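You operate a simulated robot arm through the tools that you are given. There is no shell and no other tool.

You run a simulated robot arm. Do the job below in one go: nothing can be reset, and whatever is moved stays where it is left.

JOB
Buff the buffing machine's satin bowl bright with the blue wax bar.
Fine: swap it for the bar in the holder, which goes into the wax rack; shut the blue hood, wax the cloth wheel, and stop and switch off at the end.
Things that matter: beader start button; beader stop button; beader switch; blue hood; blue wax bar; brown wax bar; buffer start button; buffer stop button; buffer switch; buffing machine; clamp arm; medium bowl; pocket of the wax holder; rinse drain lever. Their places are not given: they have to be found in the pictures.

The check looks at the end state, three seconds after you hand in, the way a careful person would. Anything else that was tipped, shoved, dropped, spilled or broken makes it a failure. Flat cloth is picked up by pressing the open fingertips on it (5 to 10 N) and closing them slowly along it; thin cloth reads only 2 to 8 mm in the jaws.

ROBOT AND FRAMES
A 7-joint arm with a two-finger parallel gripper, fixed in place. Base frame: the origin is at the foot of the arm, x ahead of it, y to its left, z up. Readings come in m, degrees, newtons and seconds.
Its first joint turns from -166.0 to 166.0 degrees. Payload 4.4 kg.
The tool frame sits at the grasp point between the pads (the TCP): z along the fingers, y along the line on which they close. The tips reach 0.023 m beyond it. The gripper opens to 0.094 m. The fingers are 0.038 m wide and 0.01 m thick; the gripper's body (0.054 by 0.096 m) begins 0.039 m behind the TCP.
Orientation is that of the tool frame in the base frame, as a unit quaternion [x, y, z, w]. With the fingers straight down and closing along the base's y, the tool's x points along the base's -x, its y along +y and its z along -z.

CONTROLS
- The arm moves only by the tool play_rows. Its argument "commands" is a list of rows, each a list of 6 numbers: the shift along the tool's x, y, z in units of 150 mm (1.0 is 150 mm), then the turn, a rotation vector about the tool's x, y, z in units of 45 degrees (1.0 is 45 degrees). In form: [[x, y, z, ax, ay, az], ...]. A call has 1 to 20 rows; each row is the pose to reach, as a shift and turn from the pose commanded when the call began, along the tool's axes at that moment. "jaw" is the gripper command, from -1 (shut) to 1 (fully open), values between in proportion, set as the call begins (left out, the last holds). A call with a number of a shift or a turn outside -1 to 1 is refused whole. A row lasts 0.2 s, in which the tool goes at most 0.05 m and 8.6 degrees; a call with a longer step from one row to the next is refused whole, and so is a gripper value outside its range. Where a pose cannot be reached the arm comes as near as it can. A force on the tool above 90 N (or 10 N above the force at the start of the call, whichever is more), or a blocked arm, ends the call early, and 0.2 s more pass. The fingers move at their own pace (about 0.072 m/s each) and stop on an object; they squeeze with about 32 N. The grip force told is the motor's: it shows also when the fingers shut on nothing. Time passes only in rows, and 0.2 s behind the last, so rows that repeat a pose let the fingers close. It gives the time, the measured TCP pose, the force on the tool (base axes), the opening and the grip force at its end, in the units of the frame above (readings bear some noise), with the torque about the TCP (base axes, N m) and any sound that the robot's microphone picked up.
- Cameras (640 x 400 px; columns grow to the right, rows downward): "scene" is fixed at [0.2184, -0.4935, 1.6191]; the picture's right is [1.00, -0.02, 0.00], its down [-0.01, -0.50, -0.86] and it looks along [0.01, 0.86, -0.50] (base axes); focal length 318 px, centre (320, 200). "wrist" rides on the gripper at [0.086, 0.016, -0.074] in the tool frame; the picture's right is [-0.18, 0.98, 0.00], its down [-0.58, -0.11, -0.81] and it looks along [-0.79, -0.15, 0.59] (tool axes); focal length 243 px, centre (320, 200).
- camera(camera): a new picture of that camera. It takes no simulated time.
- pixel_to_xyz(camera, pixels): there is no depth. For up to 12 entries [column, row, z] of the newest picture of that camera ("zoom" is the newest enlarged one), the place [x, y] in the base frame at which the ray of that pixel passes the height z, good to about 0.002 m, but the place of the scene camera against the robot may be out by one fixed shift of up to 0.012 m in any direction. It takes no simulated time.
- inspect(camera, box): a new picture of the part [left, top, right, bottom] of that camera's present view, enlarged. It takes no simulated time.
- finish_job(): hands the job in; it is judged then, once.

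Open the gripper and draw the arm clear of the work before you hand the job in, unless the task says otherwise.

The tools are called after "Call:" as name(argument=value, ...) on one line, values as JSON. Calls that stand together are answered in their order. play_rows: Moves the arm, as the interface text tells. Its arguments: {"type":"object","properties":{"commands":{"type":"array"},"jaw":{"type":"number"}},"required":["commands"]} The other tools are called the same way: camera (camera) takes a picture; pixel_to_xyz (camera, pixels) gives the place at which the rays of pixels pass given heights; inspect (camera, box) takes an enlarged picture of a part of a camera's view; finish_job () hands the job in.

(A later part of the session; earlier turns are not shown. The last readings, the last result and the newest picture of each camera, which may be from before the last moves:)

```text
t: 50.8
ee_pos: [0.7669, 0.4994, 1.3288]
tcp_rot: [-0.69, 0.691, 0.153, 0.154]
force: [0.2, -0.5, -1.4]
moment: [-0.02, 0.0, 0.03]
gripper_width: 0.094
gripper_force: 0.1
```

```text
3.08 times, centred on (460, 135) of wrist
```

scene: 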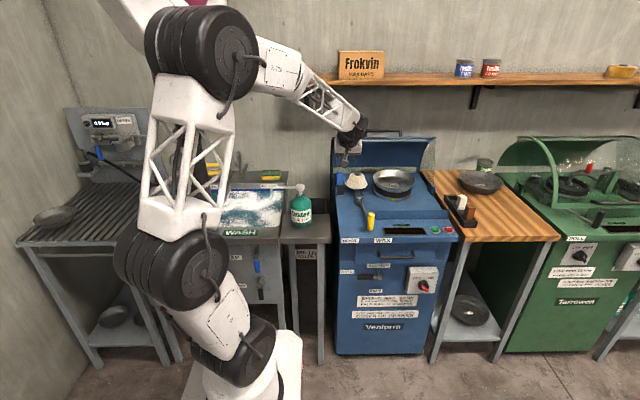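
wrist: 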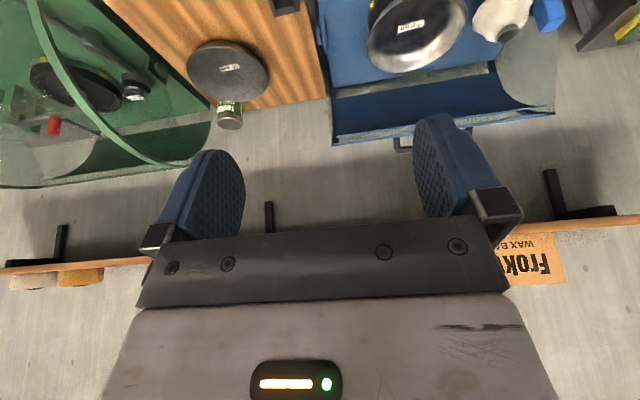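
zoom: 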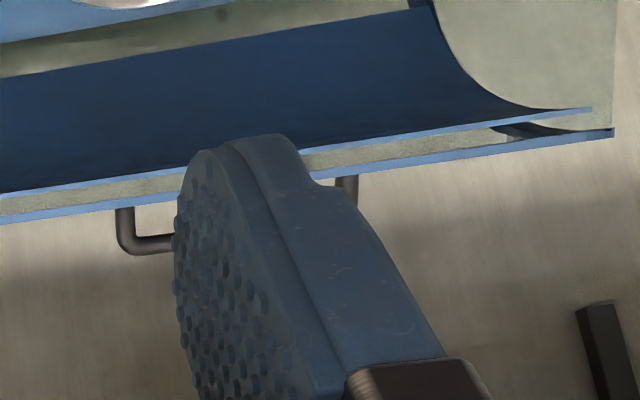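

The handle comes out at y≈1.00, z≈1.12, x 0.465–0.636, the lip near (y 0.978, z 1.097). To find the hinge, I look at the right lug and the sill.

Call:
inspect(camera="wrist", box=[250, 0, 410, 100])

Call:
inspect(camera="scene", box=[410, 130, 470, 230])

```text
4.00 times, centred on (330, 50) of wrist
```

zoom: 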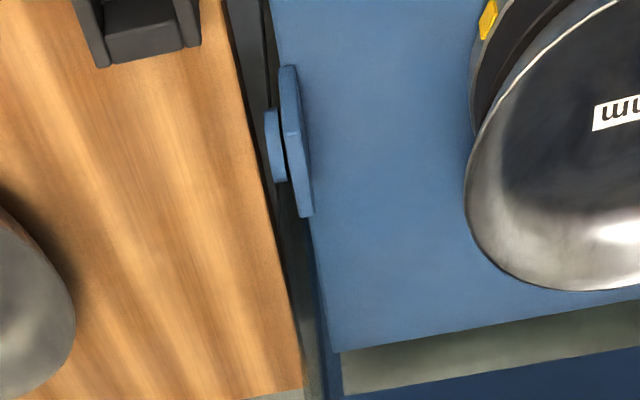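

```text
4.00 times, centred on (440, 180) of scene
```

zoom: 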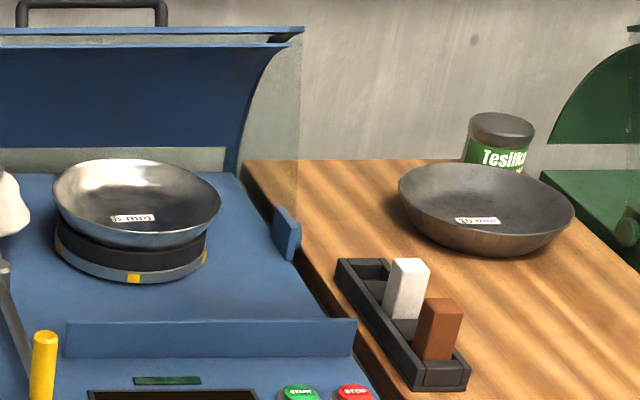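

The hinge is near (y 0.84, z 0.90), so the handle must swing about 125° forward on a radius of about 0.28 m. I turn the gripper back 90° so that it closes in the y–z plane (to grip the handle bar, which runs along x), moving to (0.55, 0.60, 1.33).

Call:
play_rows(commands=[[-0.05, 0.122, 0.023, 0, 0, 0.166], [-0.1, 0.244, 0.047, 0, 0, 0.333], [-0.15, 0.366, 0.07, 0, 0, 0.5], [-0.2, 0.489, 0.094, 0, 0, 0.666], [-0.25, 0.611, 0.117, 0, 0, 0.833], [-0.302, 0.733, 0.141, 0, 0, 1.0]])

Call:
play_rows(commands=[[0.048, 0.12, 0.023, 0, 0, 0.166], [0.097, 0.24, 0.047, 0, 0, 0.333], [0.145, 0.36, 0.07, 0, 0, 0.5], [0.194, 0.479, 0.094, 0, 0, 0.666], [0.242, 0.6, 0.117, 0, 0, 0.833], [0.291, 0.718, 0.141, 0, 0, 1.0], [0.291, 0.718, 0.141, 0, 0, 1.0]])

Call:
camera(camera="wrist")

Call:
camera(camera="scene")

```text
t: 52.2
ee_pos: [0.657, 0.5489, 1.3282]
tcp_rot: [-0.373, 0.902, 0.2, 0.083]
force: [-0.2, 0.9, -0.9]
moment: [-0.03, -0.02, 0.03]
gripper_width: 0.0941
gripper_force: 0.0
```

```text
t: 53.8
ee_pos: [0.5502, 0.5999, 1.3296]
tcp_rot: [0.001, 0.976, 0.216, 0.0]
force: [-0.3, 0.0, -0.1]
moment: [-0.01, 0.01, 0.03]
gripper_width: 0.0936
gripper_force: 0.0
```

```text
taken
```

wrist: 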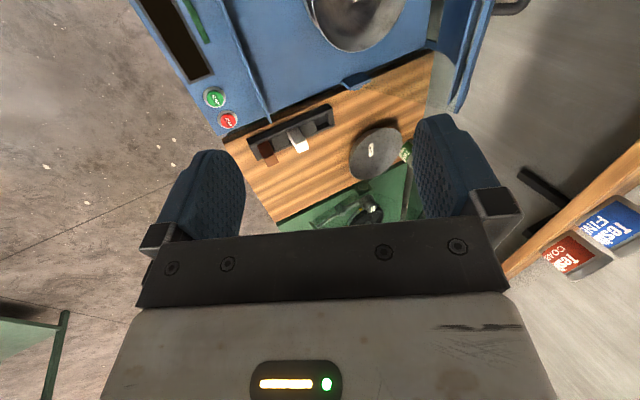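

```text
taken
```

scene: 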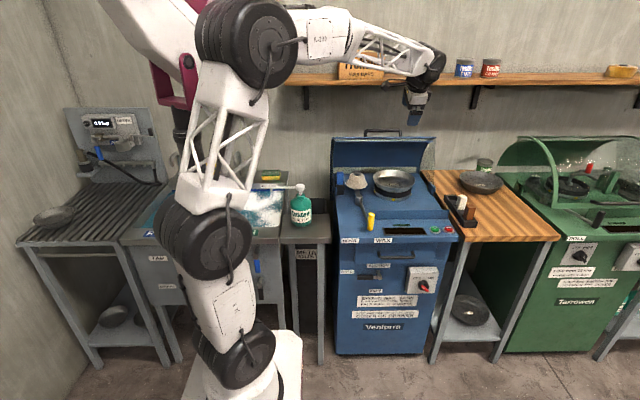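

This view shows the hood's end profile at top right. I zoom there (it gives a side-on look at lip and handle).

Call:
inspect(camera="wrist", box=[380, 0, 600, 80])

```text
2.91 times, centred on (490, 40) of wrist
```

zoom: 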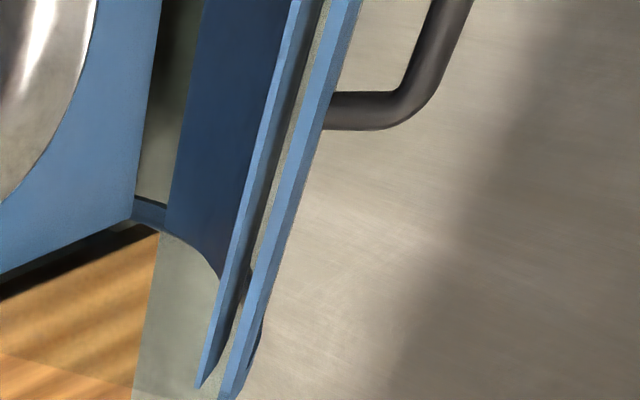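

The profile view confirms the handle corner at (0.636, 1.002, 1.122), with standoff ~34 mm. I tilt to 50° while moving nearer, with the jaw at 30 mm opening.

Call:
play_rows(commands=[[0, 0.188, 0.132, -0.111, 0, 0], [0, 0.377, 0.264, -0.222, 0, 0], [0, 0.565, 0.396, -0.333, 0, 0], [0, 0.754, 0.528, -0.444, 0, 0], [0, 0.942, 0.66, -0.556, 0, 0], [0, 0.942, 0.66, -0.556, 0, 0]], jaw=-0.3)

Call:
camera(camera="wrist")

Call:
inspect(camera="scene", box=[340, 60, 460, 180])

```text
t: 55.2
ee_pos: [0.5507, 0.7693, 1.2994]
tcp_rot: [0.0, 0.906, 0.423, 0.0]
force: [-0.1, 0.2, 0.4]
moment: [0.01, 0.0, 0.0]
gripper_width: 0.0332
gripper_force: 0.0
```

```text
taken
```

wrist: 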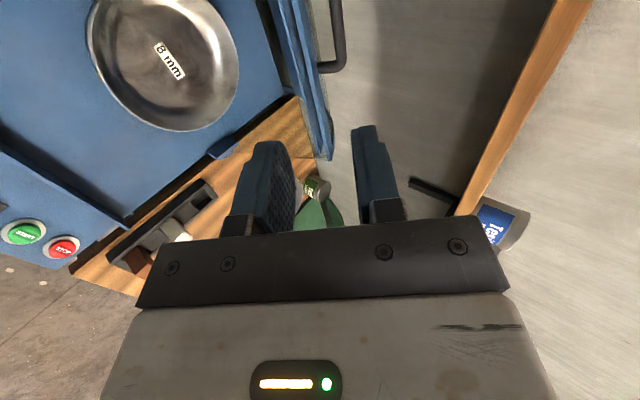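

```text
3.33 times, centred on (400, 120) of scene
```

zoom: 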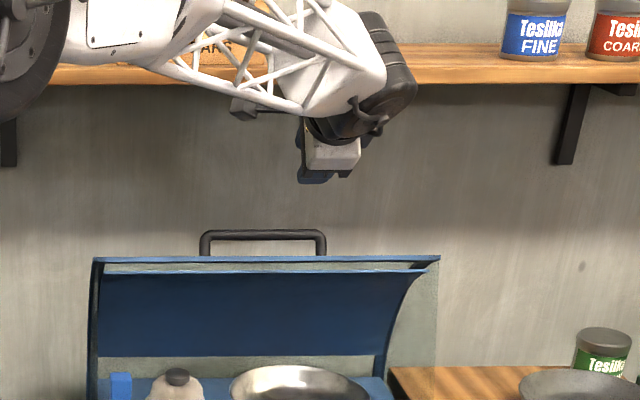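

Projection of the triangulated handle corner matches the observed (341,66) within 2 px. I advance along the tool axis toward the bar, first half.

Call:
play_rows(commands=[[0, 0.031, 0.25, 0, 0, 0], [0, 0.062, 0.5, 0, 0, 0], [0, 0.093, 0.75, 0, 0, 0], [0, 0.093, 1.0, 0, 0, 0]])

Call:
play_rows(commands=[[0, 0, 0.2, 0, 0, 0], [0, 0, 0.4, 0, 0, 0], [0, 0, 0.6, 0, 0, 0], [0, 0, 0.6, 0, 0, 0]])

Call:
camera(camera="wrist")

Call:
inspect(camera="scene", box=[340, 80, 440, 180])

```text
t: 56.2
ee_pos: [0.5512, 0.8919, 1.2163]
tcp_rot: [0.0, 0.906, 0.423, 0.001]
force: [-0.3, 0.2, 1.3]
moment: [-0.07, 0.0, -0.01]
gripper_width: 0.0329
gripper_force: 0.1
```

```text
t: 57.2
ee_pos: [0.5509, 0.9631, 1.1566]
tcp_rot: [0.001, 0.907, 0.422, 0.0]
force: [-0.4, 0.4, -0.4]
moment: [-0.01, -0.01, -0.01]
gripper_width: 0.033
gripper_force: 0.0
```

```text
taken
```

wrist: 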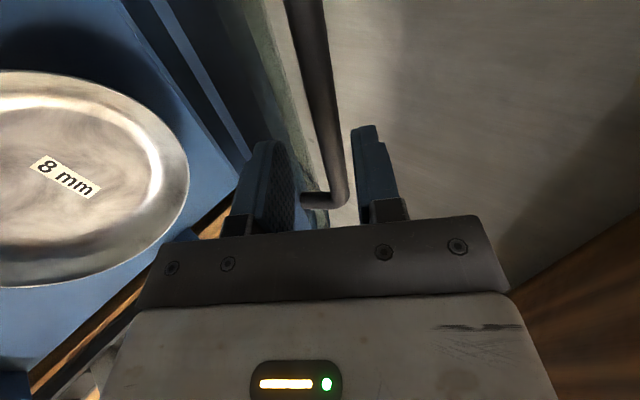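

```text
4.00 times, centred on (390, 130) of scene
```

zoom: 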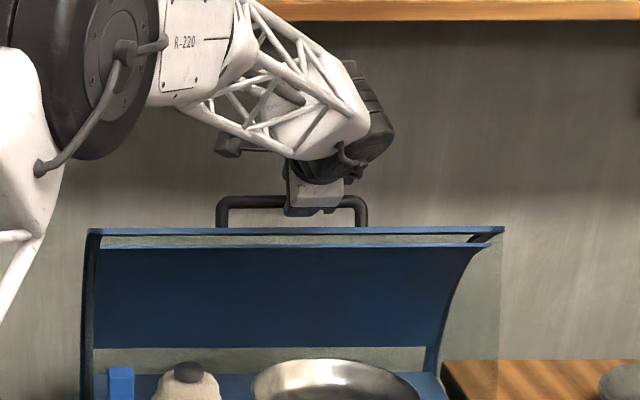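

The bar runs between the fingers (bar at (320,120), fingers at 275 and 360). I advance the last 47 mm slowly.

Call:
play_rows(commands=[[0, 0, 0.1, 0, 0, 0], [0, 0, 0.2, 0, 0, 0], [0, 0, 0.31, 0, 0, 0], [0, 0, 0.31, 0, 0, 0]])

Call:
camera(camera="wrist")

```text
t: 58.2
ee_pos: [0.55, 0.999, 1.1259]
tcp_rot: [0.0, 0.906, 0.423, 0.0]
force: [1.1, 0.3, 0.0]
moment: [0.0, 0.03, -0.02]
gripper_width: 0.0329
gripper_force: 0.0
```

```text
taken
```

wrist: 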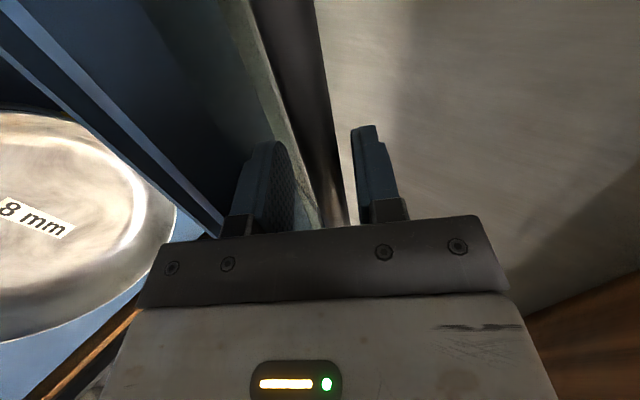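

The bar is between the pads. I close the gripper on it.

Call:
play_rows(commands=[[0, 0, 0, 0, 0, 0], [0, 0, 0, 0, 0, 0], [0, 0, 0, 0, 0, 0]], jaw=-1)

```text
t: 59.0
ee_pos: [0.5503, 0.9985, 1.128]
tcp_rot: [0.0, 0.906, 0.424, 0.0]
force: [3.2, 16.5, 17.7]
moment: [0.07, -1.26, 0.78]
gripper_width: 0.0157
gripper_force: 45.5
```

The bar is gripped (15.7 mm). I start swinging the hood forward along the estimated arc, 15° first, watching the forces.

Call:
play_rows(commands=[[0, -0.006, -0.06, -0.028, 0, 0], [0, -0.014, -0.12, -0.055, 0, 0], [0, -0.023, -0.18, -0.083, 0, 0], [0, -0.033, -0.241, -0.111, 0, 0], [0, -0.046, -0.3, -0.138, 0, 0], [0, -0.06, -0.356, -0.166, 0, 0], [0, -0.077, -0.414, -0.194, 0, 0], [0, -0.096, -0.472, -0.222, 0, 0]])

Call:
inspect(camera="scene", box=[320, 80, 460, 200])

```text
t: 60.8
ee_pos: [0.5498, 0.9345, 1.1549]
tcp_rot: [0.001, 0.868, 0.497, -0.002]
force: [-7.2, -7.9, -44.6]
moment: [-0.11, -1.54, 0.72]
gripper_width: 0.0159
gripper_force: 44.9
```

```text
3.33 times, centred on (390, 140) of scene
```

zoom: 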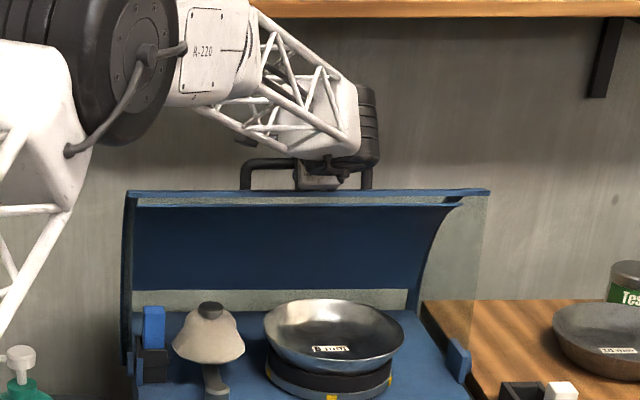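

Moving well, but the tool is being pulled inward by ~45 N, so the true arc is a bit lower; refined hinge ≈ (y 0.857, z 0.881), R ≈ 0.285. I continue to the top of the arc with that.

Call:
play_rows(commands=[[0, -0.03, -0.05, -0.02, 0, 0], [0, -0.06, -0.11, -0.045, 0, 0], [0, -0.087, -0.17, -0.067, 0, 0], [0, -0.115, -0.233, -0.089, 0, 0], [0, -0.144, -0.292, -0.111, 0, 0], [0, -0.173, -0.352, -0.133, 0, 0], [0, -0.202, -0.411, -0.155, 0, 0], [0, -0.231, -0.471, -0.178, 0, 0]])

Call:
inspect(camera="scene", box=[320, 80, 460, 200])

```text
t: 62.6
ee_pos: [0.5497, 0.8576, 1.1643]
tcp_rot: [-0.001, 0.829, 0.559, 0.0]
force: [-3.1, 3.9, -42.5]
moment: [0.11, -1.68, -0.42]
gripper_width: 0.0159
gripper_force: 44.9
```

```text
3.33 times, centred on (390, 140) of scene
```

zoom: 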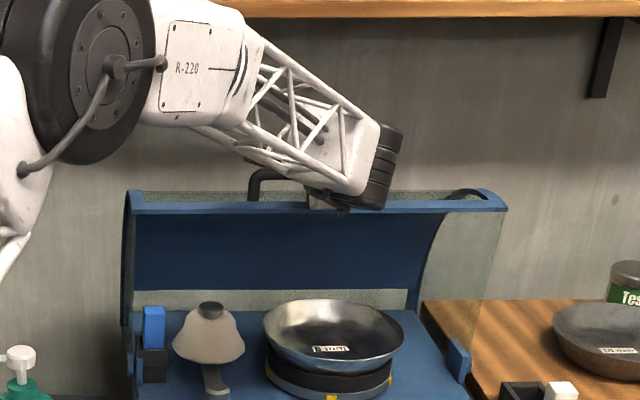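

Hood is upright, load mostly radial. I continue over the top to about 75°, slightly reducing the radius.

Call:
play_rows(commands=[[0, -0.035, -0.06, -0.018, 0, 0], [0, -0.075, -0.125, -0.037, 0, 0], [0, -0.115, -0.19, -0.055, 0, 0], [0, -0.157, -0.255, -0.074, 0, 0], [0, -0.2, -0.318, -0.092, 0, 0], [0, -0.243, -0.38, -0.111, 0, 0]])

Call:
inspect(camera="scene", box=[320, 80, 460, 200])

```text
t: 64.0
ee_pos: [0.55, 0.789, 1.1571]
tcp_rot: [0.0, 0.803, 0.596, 0.0]
force: [-4.3, 2.6, 10.8]
moment: [0.23, -1.19, 0.23]
gripper_width: 0.016
gripper_force: 44.7
```

```text
3.33 times, centred on (390, 140) of scene
```

zoom: 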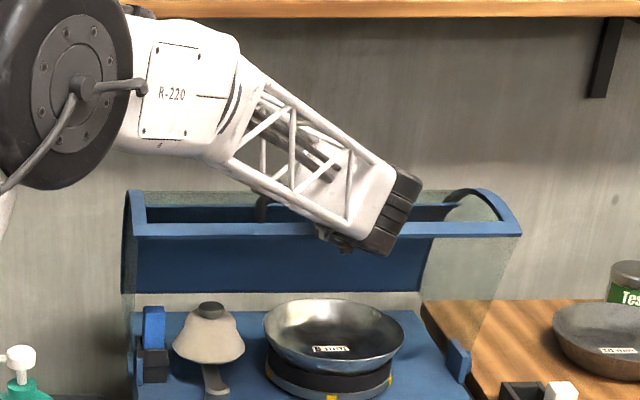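

Load is now light (11 N); data fit hinge (0.860, 0.88), R 0.285. I continue down the front to about 45°.

Call:
play_rows(commands=[[0, -0.064, -0.11, -0.018, 0, 0], [0, -0.129, -0.221, -0.037, 0, 0], [0, -0.218, -0.32, -0.055, 0, 0], [0, -0.309, -0.415, -0.073, 0, 0], [0, -0.404, -0.495, -0.094, 0, 0], [0, -0.501, -0.573, -0.115, 0, 0], [0, -0.605, -0.64, -0.135, 0, 0], [0, -0.711, -0.704, -0.155, 0, 0]])

Call:
inspect(camera="scene", box=[320, 80, 460, 220])

Call:
camera(camera="wrist")

```text
t: 65.8
ee_pos: [0.5504, 0.6564, 1.0825]
tcp_rot: [0.001, 0.766, 0.643, 0.0]
force: [9.9, -7.6, 8.5]
moment: [0.24, -1.49, -0.8]
gripper_width: 0.016
gripper_force: 44.6
```

```text
2.86 times, centred on (390, 150) of scene
```

zoom: 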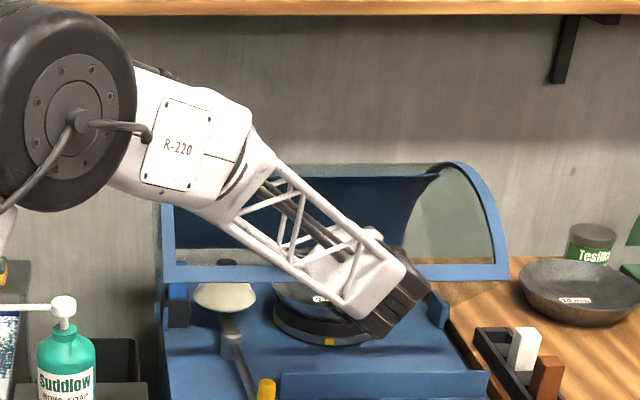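

```text
taken
```

wrist: 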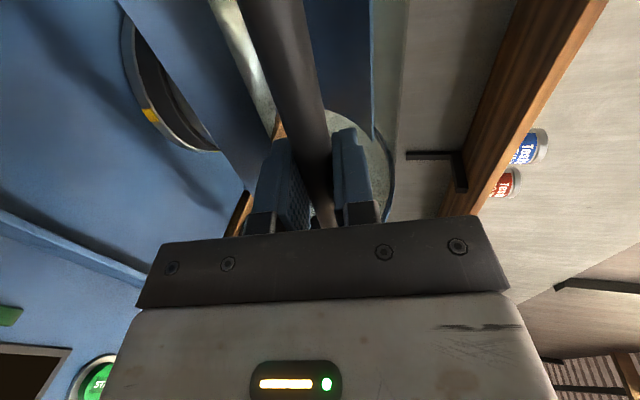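

At ~45° with little load on the gripper. I continue to about 25°, leveling the tool slightly back to 70°.

Call:
play_rows(commands=[[0, -0.07, -0.045, 0.03, 0, 0], [0, -0.14, -0.087, 0.06, 0, 0], [0, -0.213, -0.127, 0.085, 0, 0], [0, -0.287, -0.166, 0.111, 0, 0], [0, -0.363, -0.198, 0.14, 0, 0], [0, -0.44, -0.228, 0.166, 0, 0], [0, -0.52, -0.255, 0.195, 0, 0], [0, -0.599, -0.279, 0.222, 0, 0]])

Call:
inspect(camera="scene", box=[320, 100, 480, 240])

Call:
camera(camera="wrist")

```text
t: 67.6
ee_pos: [0.5512, 0.6023, 1.0012]
tcp_rot: [-0.001, 0.819, 0.574, -0.001]
force: [-5.2, 1.6, -1.6]
moment: [0.26, -0.15, -0.1]
gripper_width: 0.0158
gripper_force: 45.4
```

```text
2.86 times, centred on (400, 170) of scene
```

zoom: 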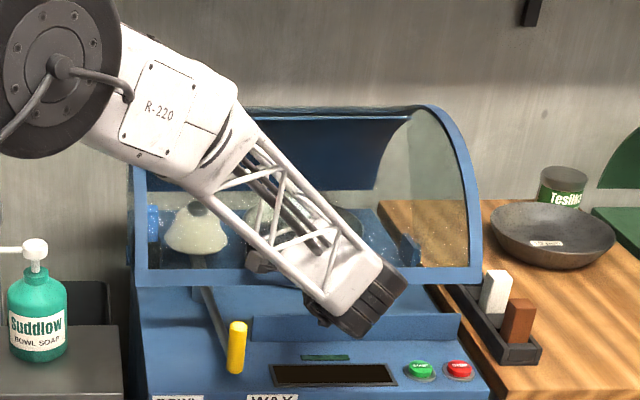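

```text
taken
```

wrist: 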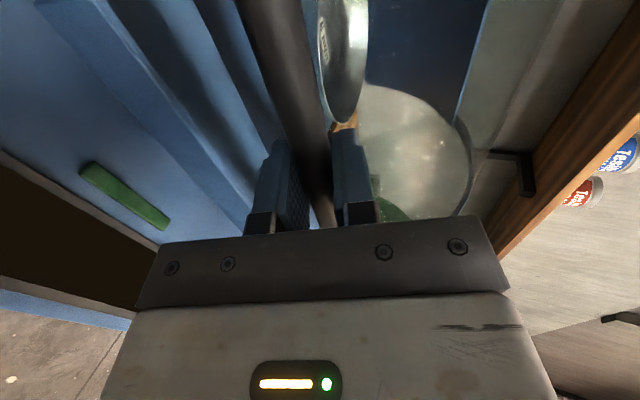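

Force is near zero; the hood follows nicely. I continue gripped to about 12°, tilting the tool to 58°.

Call:
play_rows(commands=[[0, -0.08, -0.002, 0.045, 0, 0], [0, -0.16, -0.005, 0.09, 0, 0], [0, -0.232, -0.006, 0.134, 0, 0], [0, -0.3, 0.0, 0.18, 0, 0], [0, -0.365, 0.005, 0.222, 0, 0], [0, -0.43, 0.011, 0.267, 0, 0]])

Call:
inspect(camera="scene", box=[320, 100, 480, 240])

Call:
camera(camera="wrist")

```text
t: 69.0
ee_pos: [0.5512, 0.5844, 0.9546]
tcp_rot: [-0.004, 0.87, 0.492, 0.003]
force: [-22.9, -7.8, 12.2]
moment: [0.09, 1.86, -0.48]
gripper_width: 0.0158
gripper_force: 45.1
stopped in row 6: the force on the tool passed its limit at 99 N (the readings are from after the stop); the commanded pose is now the measured one
```

```text
2.86 times, centred on (400, 170) of scene
```

zoom: 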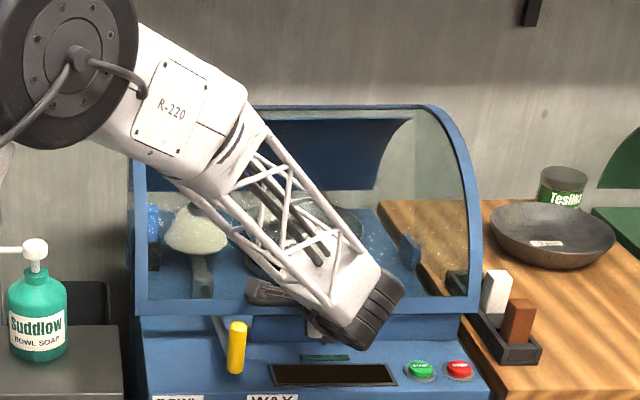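

```text
taken
```

wrist: 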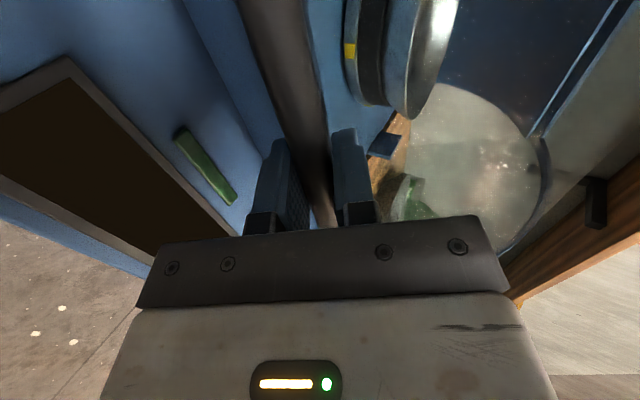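

The force limit stopped it at TCP z 0.955. I look closely to see whether the lip has reached the sill.

Call:
inspect(camera="scene", box=[420, 180, 460, 220])

Call:
inspect(camera="scene", box=[340, 180, 380, 220])

Call:
inspect(camera="wrist", box=[180, 0, 420, 240])

```text
10.00 times, centred on (440, 200) of scene
```

zoom: 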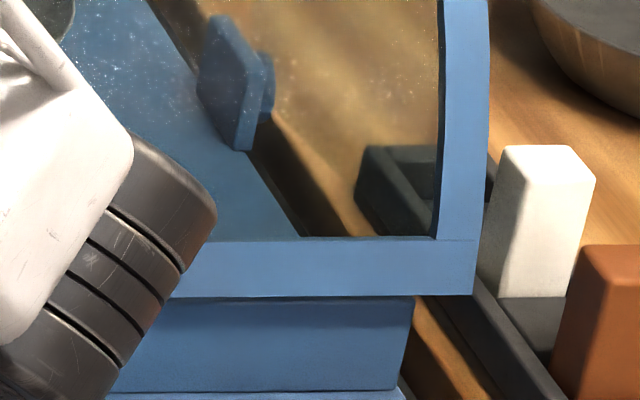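

```text
10.00 times, centred on (360, 200) of scene
```

zoom: 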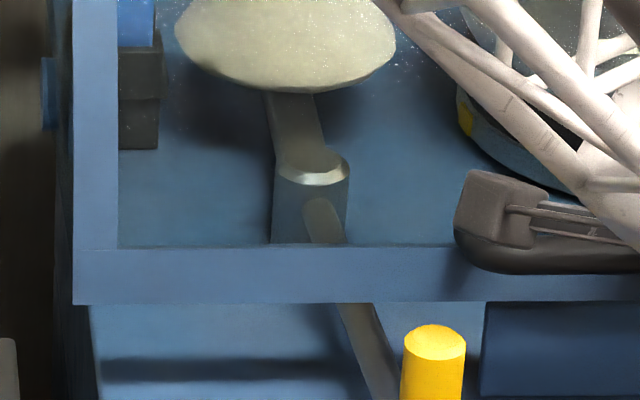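

```text
1.67 times, centred on (300, 120) of wrist
```

zoom: 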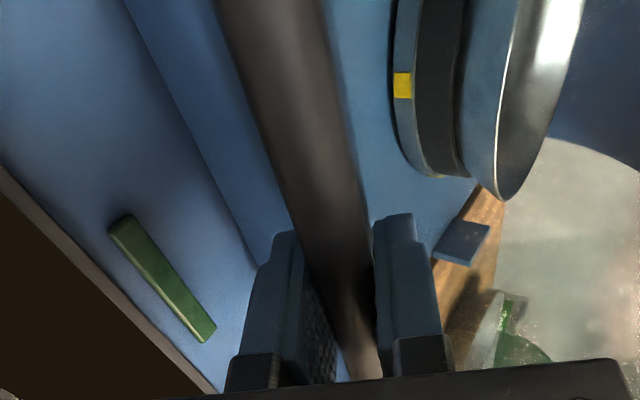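

The lip rests along the top of the sill at both corners: the hood is shut. I open the jaw to 40 mm and back off along the tool axis.

Call:
play_rows(commands=[[0, 0, 0, 0, 0, 0], [0, 0, 0, 0, 0, 0], [0, 0, 0, 0, 0, 0]], jaw=-0.15)

Call:
play_rows(commands=[[0, 0, -0.1, 0, 0, 0], [0, 0, -0.25, 0, 0, 0], [0, 0, -0.45, 0, 0, 0], [0, 0, -0.7, 0, 0, 0], [0, 0, -1.0, 0, 0, 0]])

Call:
camera(camera="scene")

Call:
inspect(camera="scene", box=[325, 130, 465, 240])

```text
t: 69.8
ee_pos: [0.5516, 0.586, 0.9547]
tcp_rot: [-0.003, 0.87, 0.492, 0.003]
force: [0.5, -0.6, 0.2]
moment: [0.0, -0.01, 0.0]
gripper_width: 0.0399
gripper_force: 0.1
```

```text
t: 71.0
ee_pos: [0.5504, 0.4561, 1.0296]
tcp_rot: [-0.003, 0.871, 0.491, 0.003]
force: [0.2, -0.2, 1.3]
moment: [0.02, -0.01, -0.01]
gripper_width: 0.0399
gripper_force: 0.1
```

```text
taken
```

scene: 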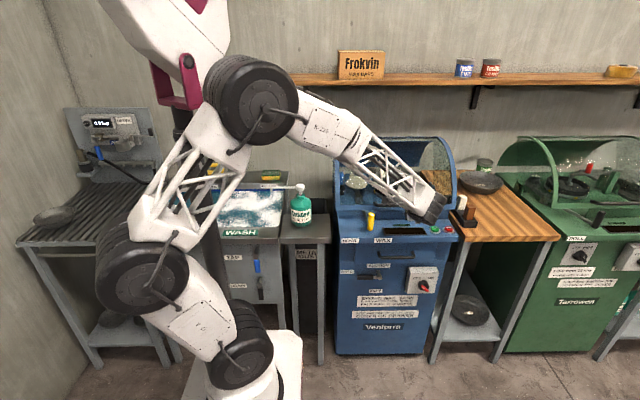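

```text
3.64 times, centred on (395, 185) of scene
```

zoom: 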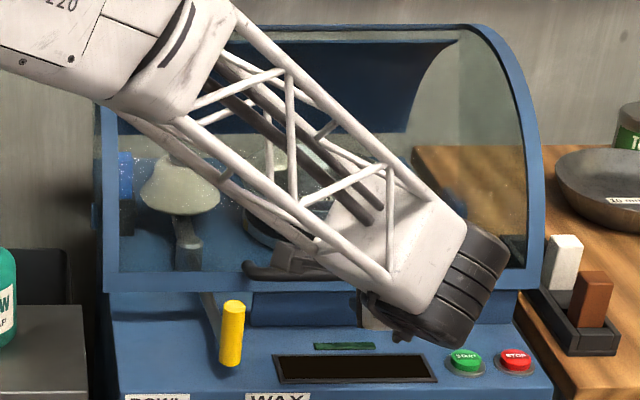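

Hood shut. Next the switch on the front panel (scene (424,286)); I back away and bring the tool level, pointing at the front panel, to view it.

Call:
play_rows(commands=[[0, -0.062, -0.18, -0.071, 0, 0], [0, -0.124, -0.36, -0.142, 0, 0], [0, -0.185, -0.54, -0.214, 0, 0], [0, -0.247, -0.72, -0.285, 0, 0], [0, -0.309, -0.903, -0.356, 0, 0]])

Call:
play_rows(commands=[[-0.08, -0.17, -0.12, -0.067, 0, 0], [-0.16, -0.34, -0.24, -0.133, 0, 0], [-0.24, -0.51, -0.36, -0.2, 0, 0], [-0.32, -0.68, -0.48, -0.267, 0, 0], [-0.4, -0.851, -0.6, -0.333, 0, 0]])

Call:
play_rows(commands=[[-0.05, -0.25, 0, 0, 0, 0], [-0.1, -0.5, 0, 0, 0, 0], [-0.15, -0.75, 0, 0, 0, 0], [-0.2, -1.0, 0, 0, 0, 0], [-0.2, -1.0, 0, 0, 0, 0]])

Call:
camera(camera="wrist")

Call:
camera(camera="scene")

```text
t: 72.2
ee_pos: [0.5513, 0.3163, 1.0613]
tcp_rot: [-0.003, 0.793, 0.609, 0.003]
force: [-0.4, 0.0, 0.1]
moment: [0.0, 0.0, 0.05]
gripper_width: 0.0398
gripper_force: 0.1
```

```text
t: 73.4
ee_pos: [0.6122, 0.1948, 0.9617]
tcp_rot: [-0.004, 0.707, 0.708, 0.003]
force: [-0.6, 0.3, 0.0]
moment: [0.0, 0.03, 0.0]
gripper_width: 0.04
gripper_force: 0.0
```

```text
t: 74.6
ee_pos: [0.6435, 0.1949, 0.8123]
tcp_rot: [-0.004, 0.708, 0.707, 0.003]
force: [0.1, 0.4, 0.5]
moment: [-0.01, 0.01, 0.02]
gripper_width: 0.0399
gripper_force: 0.0
```

```text
taken
```

wrist: 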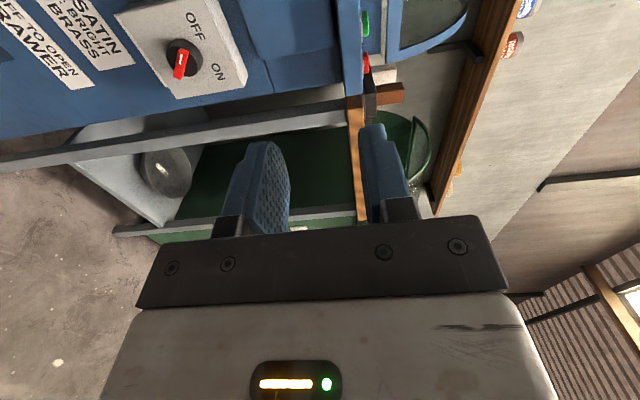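

```text
taken
```

scene: 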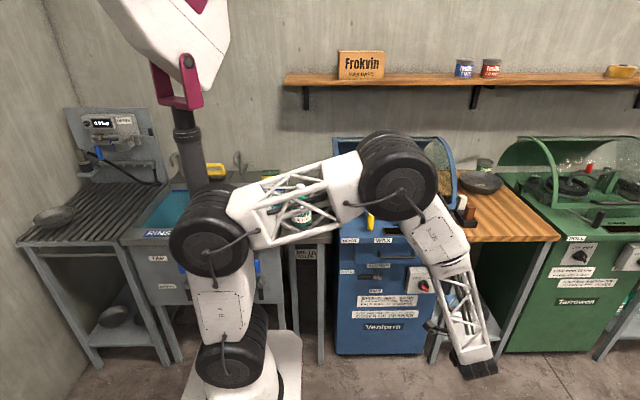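

The switch is visible at (182,60). I zoom in on it.

Call:
inspect(camera="wrist", box=[110, 0, 260, 100])

Call:
pixel_to_xyz(camera="zoom", pixels=[[300, 230, 0.66], [300, 230, 0.68], [300, 230, 0.7], [300, 230, 0.64]])

Call:
inspect(camera="scene", box=[400, 255, 450, 305])

```text
4.00 times, centred on (185, 50) of wrist
```

zoom: 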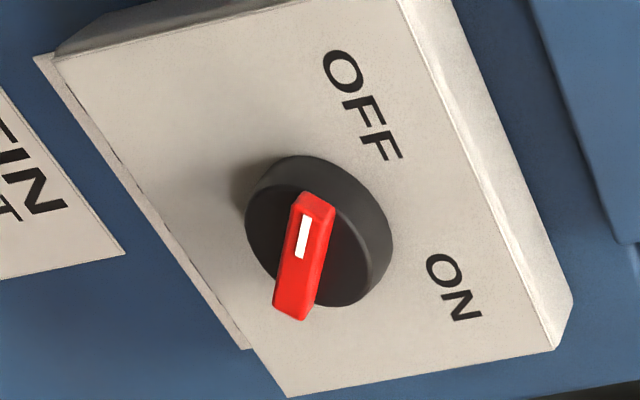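

```text
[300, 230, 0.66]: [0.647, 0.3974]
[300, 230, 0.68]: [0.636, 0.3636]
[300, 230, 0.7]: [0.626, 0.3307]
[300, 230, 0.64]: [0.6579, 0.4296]
```

```text
8.00 times, centred on (425, 280) of scene
```

zoom: 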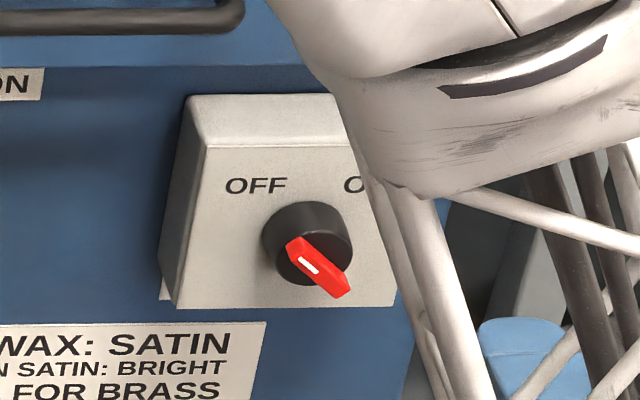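

The pointer's white mark is toward OFF, so the machine is off; ON needs a 90° clockwise turn. I lower in front of the switch for a second view.

Call:
play_rows(commands=[[-0.035, -0.25, 0, 0, 0, 0], [-0.07, -0.5, 0, 0, 0, 0], [-0.1, -0.75, 0, 0, 0, 0], [-0.133, -1.0, 0, 0, 0, 0], [-0.133, -1.0, 0, 0, 0, 0]])

Call:
camera(camera="wrist")

Call:
inspect(camera="wrist", box=[250, 0, 410, 100])

```text
t: 75.8
ee_pos: [0.6653, 0.1945, 0.663]
tcp_rot: [-0.005, 0.708, 0.706, 0.002]
force: [0.1, 0.2, -0.4]
moment: [-0.01, 0.0, -0.01]
gripper_width: 0.04
gripper_force: 0.1
```

```text
taken
```

wrist: 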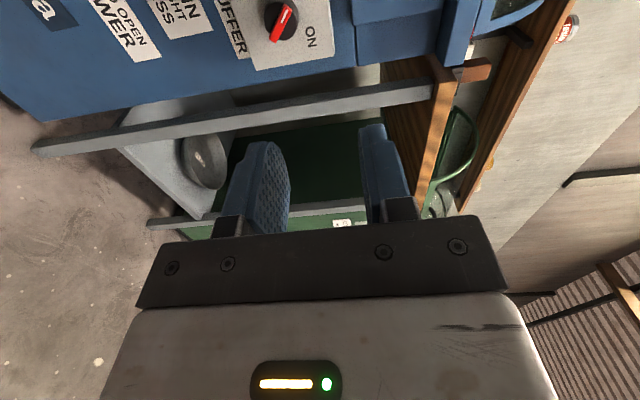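

```text
4.00 times, centred on (330, 50) of wrist
```

zoom: 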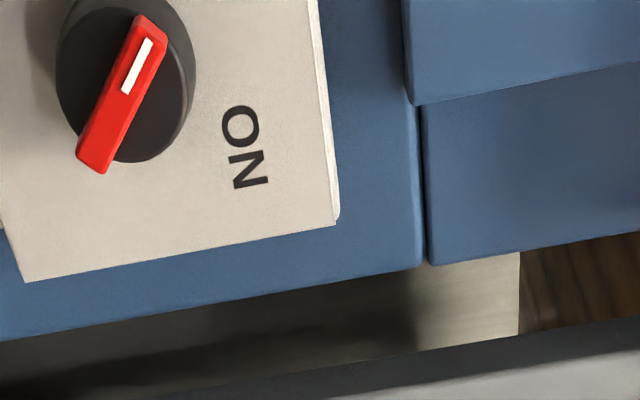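

Triangulation puts the pointer bar at (0.679, 0.468, 0.611), inclined 45° toward OFF. I turn the gripper 45° so it closes across the bar and move in front of it.

Call:
play_rows(commands=[[-0.015, -0.058, 0.16, 0, 0, 0.166], [-0.03, -0.116, 0.33, 0, 0, 0.333], [-0.045, -0.173, 0.5, 0, 0, 0.5], [-0.06, -0.231, 0.66, 0, 0, 0.666], [-0.075, -0.289, 0.82, 0, 0, 0.833], [-0.091, -0.347, 0.98, 0, 0, 1.0], [-0.091, -0.347, 0.98, 0, 0, 1.0]])

Call:
camera(camera="wrist")

Call:
inspect(camera="wrist", box=[220, 0, 420, 120])

```text
t: 77.4
ee_pos: [0.6786, 0.3435, 0.6115]
tcp_rot: [0.268, 0.655, 0.654, -0.269]
force: [0.9, 0.5, -0.3]
moment: [-0.01, 0.01, 0.0]
gripper_width: 0.0402
gripper_force: 0.1
```

```text
taken
```

wrist: 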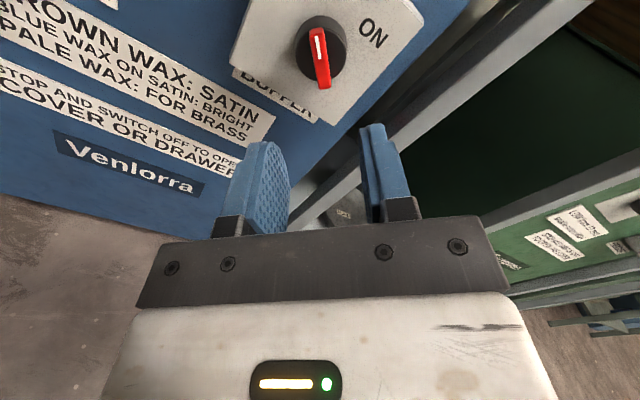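

```text
3.20 times, centred on (320, 60) of wrist
```

zoom: 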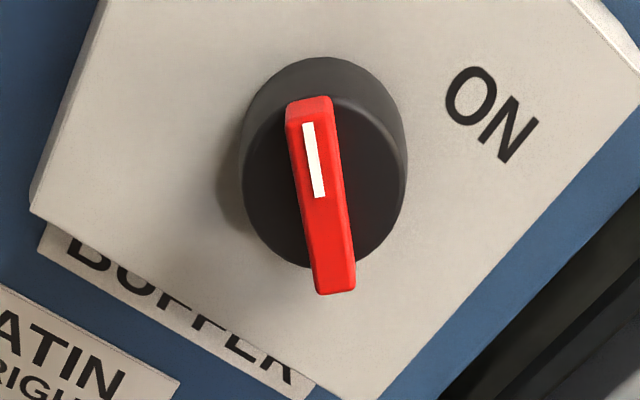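

The bar is exactly on the tool axis (320,58), aligned with the pads. I advance 0.1 m, then creep.

Call:
play_rows(commands=[[0, 0, 0.25, 0, 0, 0], [0, 0, 0.45, 0, 0, 0], [0, 0, 0.6, 0, 0, 0], [0, 0, 0.667, 0, 0, 0], [0, 0, 0.667, 0, 0, 0]])

Call:
camera(camera="wrist")

```text
t: 78.6
ee_pos: [0.6786, 0.4428, 0.6111]
tcp_rot: [0.268, 0.655, 0.654, -0.268]
force: [-1.0, -0.4, -0.4]
moment: [0.0, 0.0, 0.01]
gripper_width: 0.0402
gripper_force: 0.0
```

```text
taken
```

wrist: 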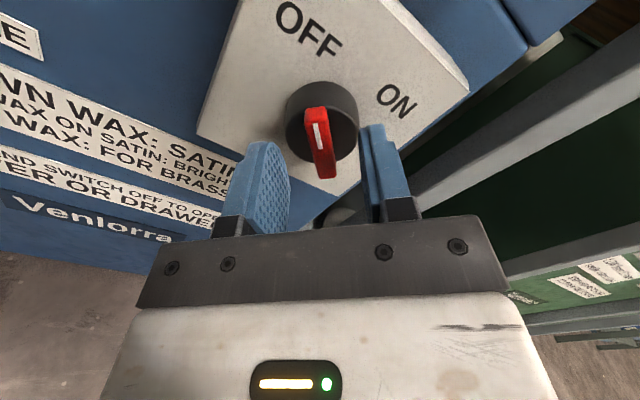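

Bar front is about 28 mm ahead. I creep forward with small steps.

Call:
play_rows(commands=[[0, 0, 0.04, 0, 0, 0], [0, 0, 0.08, 0, 0, 0], [0, 0, 0.12, 0, 0, 0], [0, 0, 0.15, 0, 0, 0], [0, 0, 0.15, 0, 0, 0]])

Call:
inspect(camera="wrist", box=[220, 60, 420, 240])

```text
t: 79.4
ee_pos: [0.678, 0.4517, 0.6092]
tcp_rot: [0.271, 0.653, 0.654, -0.268]
force: [-1.0, -23.9, 7.3]
moment: [0.59, 0.0, -0.24]
gripper_width: 0.0418
gripper_force: 1.9
stopped in row 3: the force on the tool passed its limit at 116 N (the readings are from after the stop); the commanded pose is now the measured one
```

```text
2.22 times, centred on (320, 150) of wrist
```

zoom: 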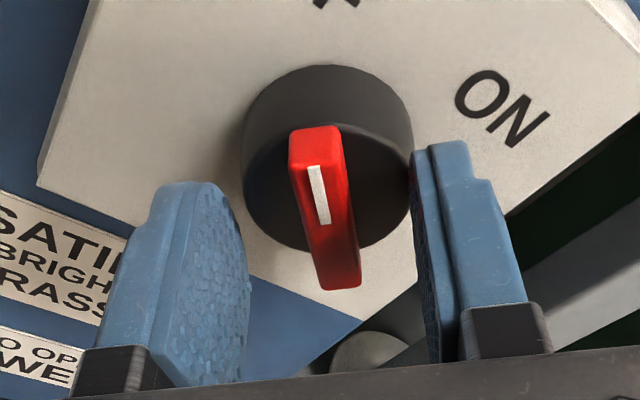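

A fingertip touched the knob's disc (y≈0.475); the bar front is near y 0.467, so the pads overlap the bar by ~7 mm. I ease back 1.5 mm and close on the bar.

Call:
play_rows(commands=[[0, 0.005, -0.01, 0, 0, 0], [0, 0.005, -0.01, 0, 0, 0]])

Call:
play_rows(commands=[[0, 0, 0, 0, 0, 0], [0, 0, 0, 0, 0, 0], [0, 0, 0, 0, 0, 0], [0, 0, 0, 0, 0, 0]], jaw=-1)

Call:
inspect(camera="wrist", box=[220, 60, 420, 240])

```text
t: 80.0
ee_pos: [0.6786, 0.4524, 0.61]
tcp_rot: [0.27, 0.654, 0.654, -0.268]
force: [-0.5, 0.3, 0.2]
moment: [-0.01, 0.0, 0.01]
gripper_width: 0.0399
gripper_force: 0.0
```

```text
t: 81.0
ee_pos: [0.68, 0.4522, 0.6106]
tcp_rot: [0.27, 0.653, 0.655, -0.267]
force: [13.8, 1.1, 16.1]
moment: [0.18, 1.72, -0.22]
gripper_width: 0.0109
gripper_force: 45.4
```

```text
2.22 times, centred on (320, 150) of wrist
```

zoom: 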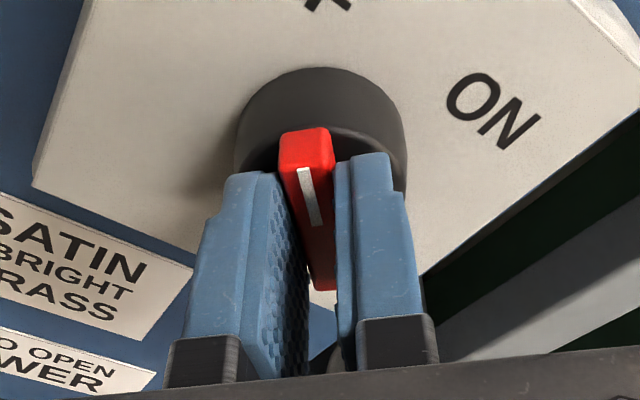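

Gripped (10.9 mm). I turn clockwise 45° first, slightly recentring.

Call:
play_rows(commands=[[0, 0.008, 0, 0, 0, 0.15], [0, 0.008, 0, 0, 0, 0.3], [0, 0.008, 0, 0, 0, 0.45], [0, 0.008, 0, 0, 0, 0.6], [0, 0.008, 0, 0, 0, 0.75], [0, 0.008, 0, 0, 0, 0.9], [0, 0.008, 0, 0, 0, 1.0]])

Call:
inspect(camera="wrist", box=[220, 60, 420, 240])

```text
t: 82.6
ee_pos: [0.6793, 0.4524, 0.6103]
tcp_rot: [0.499, 0.501, 0.501, -0.499]
force: [19.7, 4.2, 14.5]
moment: [-0.87, 0.01, -0.24]
gripper_width: 0.011
gripper_force: 45.0
```

```text
2.22 times, centred on (320, 150) of wrist
```

zoom: 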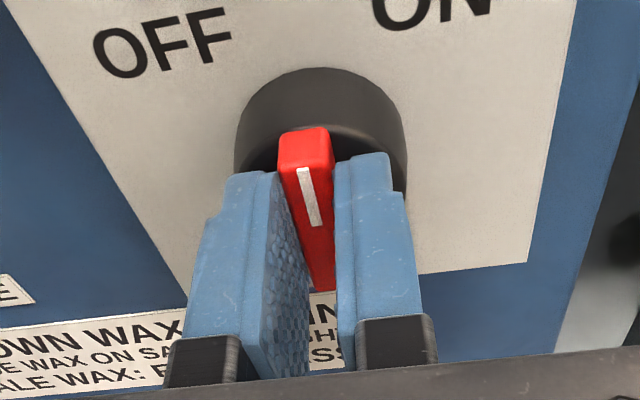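

The knob has turned with the gripper by 45°. I turn another 45°+ to reach ON.

Call:
play_rows(commands=[[0, 0, 0, 0, 0, 0.15], [0, 0, 0, 0, 0, 0.3], [0, 0, 0, 0, 0, 0.45], [0, 0, 0, 0, 0, 0.6], [0, 0, 0, 0, 0, 0.75], [0, 0, 0, 0, 0, 0.9], [0, 0, 0, 0, 0, 1.0]])

Call:
inspect(camera="wrist", box=[220, 60, 420, 240])

```text
t: 84.2
ee_pos: [0.682, 0.4524, 0.6101]
tcp_rot: [0.653, 0.272, 0.273, -0.652]
force: [60.9, 28.8, -15.5]
moment: [-0.1, -0.05, -0.85]
gripper_width: 0.0109
gripper_force: 44.9
```

```text
2.22 times, centred on (320, 150) of wrist
```

zoom: 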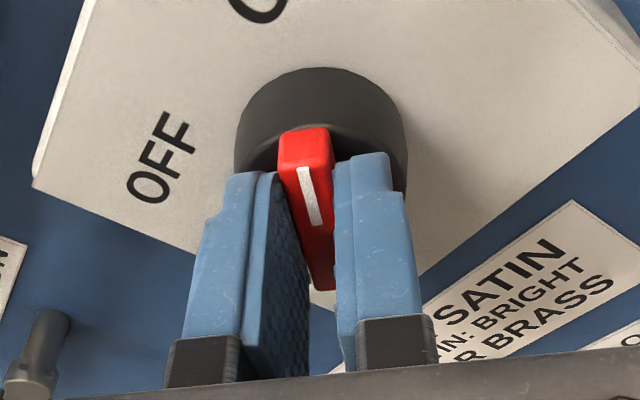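

The pointer is now toward ON. There's some side force, so I open the jaw and look.

Call:
play_rows(commands=[[0, 0, 0, 0, 0, 0], [0, 0, 0, 0, 0, 0], [0, 0, 0, 0, 0, 0]], jaw=-0.2)

Call:
play_rows(commands=[[0, 0, -0.15, 0, 0, 0], [0, 0, -0.35, 0, 0, 0], [0, 0, -0.6, 0, 0, 0], [0, 0, -0.9, 0, 0, 0]])

Call:
camera(camera="wrist")

Call:
camera(camera="scene")

```text
t: 85.0
ee_pos: [0.6795, 0.4515, 0.6106]
tcp_rot: [0.654, 0.27, 0.273, -0.652]
force: [0.8, -0.1, -0.5]
moment: [-0.01, -0.01, 0.04]
gripper_width: 0.0377
gripper_force: 0.1
```

```text
t: 86.0
ee_pos: [0.679, 0.3172, 0.6112]
tcp_rot: [0.653, 0.271, 0.273, -0.652]
force: [-0.9, -0.7, -0.1]
moment: [-0.01, -0.01, 0.01]
gripper_width: 0.0374
gripper_force: 0.0
```

```text
taken
```

wrist: 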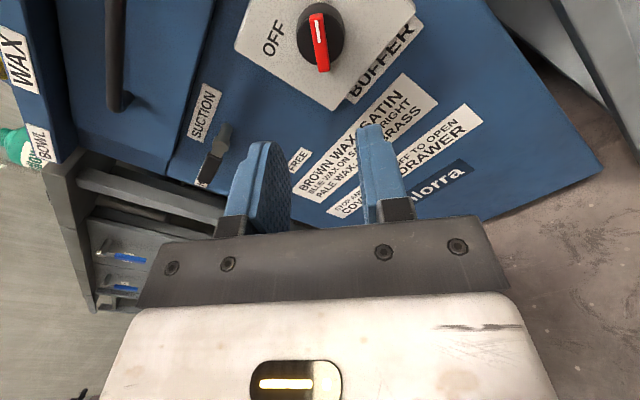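

```text
taken
```

scene: 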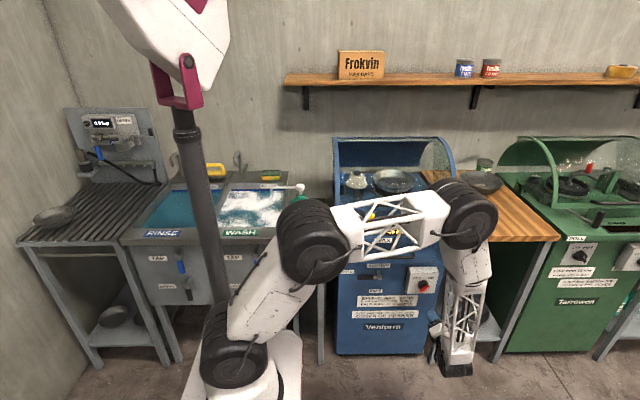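

The switch now points to ON. I back off, raise the arm and turn the gripper back in order to press the start button from above.

Call:
play_rows(commands=[[0.11, -0.11, -0.08, 0, 0, -0.166], [0.22, -0.22, -0.16, 0, 0, -0.333], [0.33, -0.33, -0.23, 0, 0, -0.5], [0.44, -0.44, -0.31, 0, 0, -0.666], [0.55, -0.55, -0.39, 0, 0, -0.833], [0.66, -0.66, -0.467, 0, 0, -1.0]], jaw=-1)

Call:
play_rows(commands=[[0.155, 0, 0, 0, 0, -0.166], [0.31, 0, 0, 0, 0, -0.333], [0.466, 0, 0, 0, 0, -0.5], [0.62, 0, 0, 0, 0, -0.666], [0.777, 0, 0, 0, 0, -0.833], [0.933, 0, 0, 0, 0, -1.0]])

Call:
play_rows(commands=[[0.1, 0.1, 0, 0, 0, -0.166], [0.2, 0.2, 0, 0, 0, -0.333], [0.306, 0.306, 0, 0, 0, -0.5], [0.41, 0.41, 0, 0, 0, -0.666], [0.51, 0.51, 0, 0, 0, -0.833], [0.613, 0.613, 0, 0, 0, -1.0]])

Call:
camera(camera="scene")

```text
t: 87.4
ee_pos: [0.6777, 0.2471, 0.7498]
tcp_rot: [0.499, 0.501, 0.502, -0.498]
force: [-0.2, -0.5, -0.1]
moment: [0.0, -0.01, -0.03]
gripper_width: 0.0
gripper_force: 32.1
```

```text
t: 88.8
ee_pos: [0.6784, 0.2479, 0.8895]
tcp_rot: [0.27, 0.654, 0.654, -0.268]
force: [0.1, -0.1, 0.1]
moment: [0.01, -0.01, -0.02]
gripper_width: 0.0001
gripper_force: 32.6
```

```text
t: 90.2
ee_pos: [0.6769, 0.2485, 1.0213]
tcp_rot: [-0.001, 0.708, 0.707, 0.004]
force: [-0.9, -0.4, -1.6]
moment: [0.04, -0.02, 0.0]
gripper_width: 0.0001
gripper_force: 32.4
```

```text
taken
```

scene: 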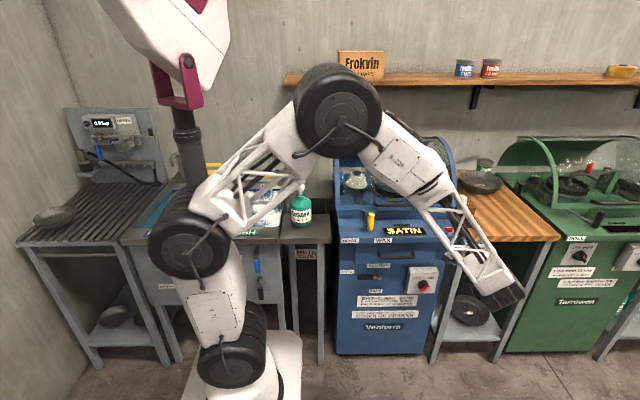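

The display now reads "SATIN": power is on. I zoom in on the deck to check the hood and display.

Call:
inspect(camera="scene", box=[330, 180, 470, 300])

Call:
play_rows(commands=[[0, 0.1, 0.1, 0.111, 0, 0], [0, 0.2, 0.2, 0.222, 0, 0], [0, 0.3, 0.3, 0.333, 0, 0], [0, 0.4, 0.4, 0.444, 0, 0], [0, 0.45, 0.5, 0.555, 0, 0], [0, 0.5, 0.6, 0.667, 0, 0]])

Call:
camera(camera="wrist")

```text
3.33 times, centred on (400, 240) of scene
```

zoom: 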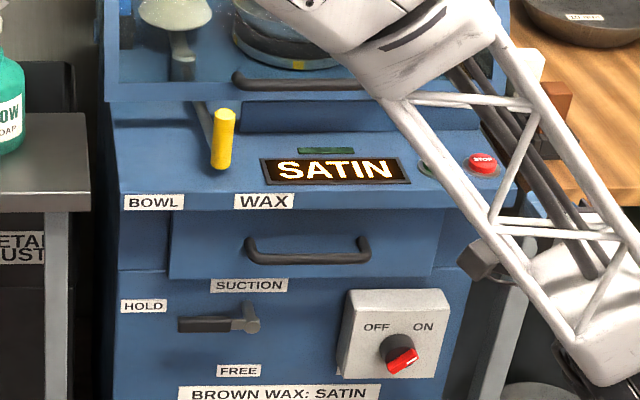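

```text
t: 91.6
ee_pos: [0.6758, 0.3369, 1.0947]
tcp_rot: [0.0, 0.866, 0.499, 0.003]
force: [-0.1, 0.1, -0.3]
moment: [0.0, 0.02, 0.04]
gripper_width: 0.0
gripper_force: 31.7
```

```text
taken
```

wrist: 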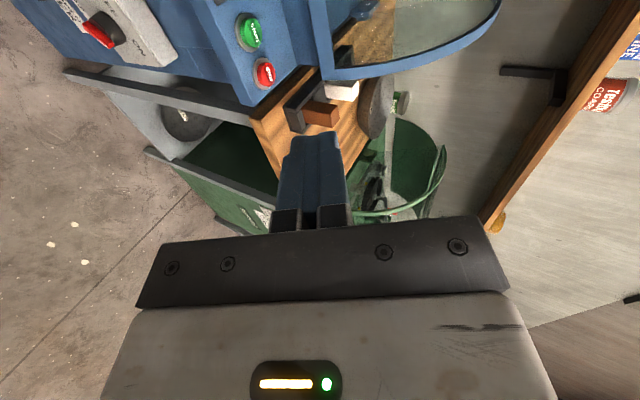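

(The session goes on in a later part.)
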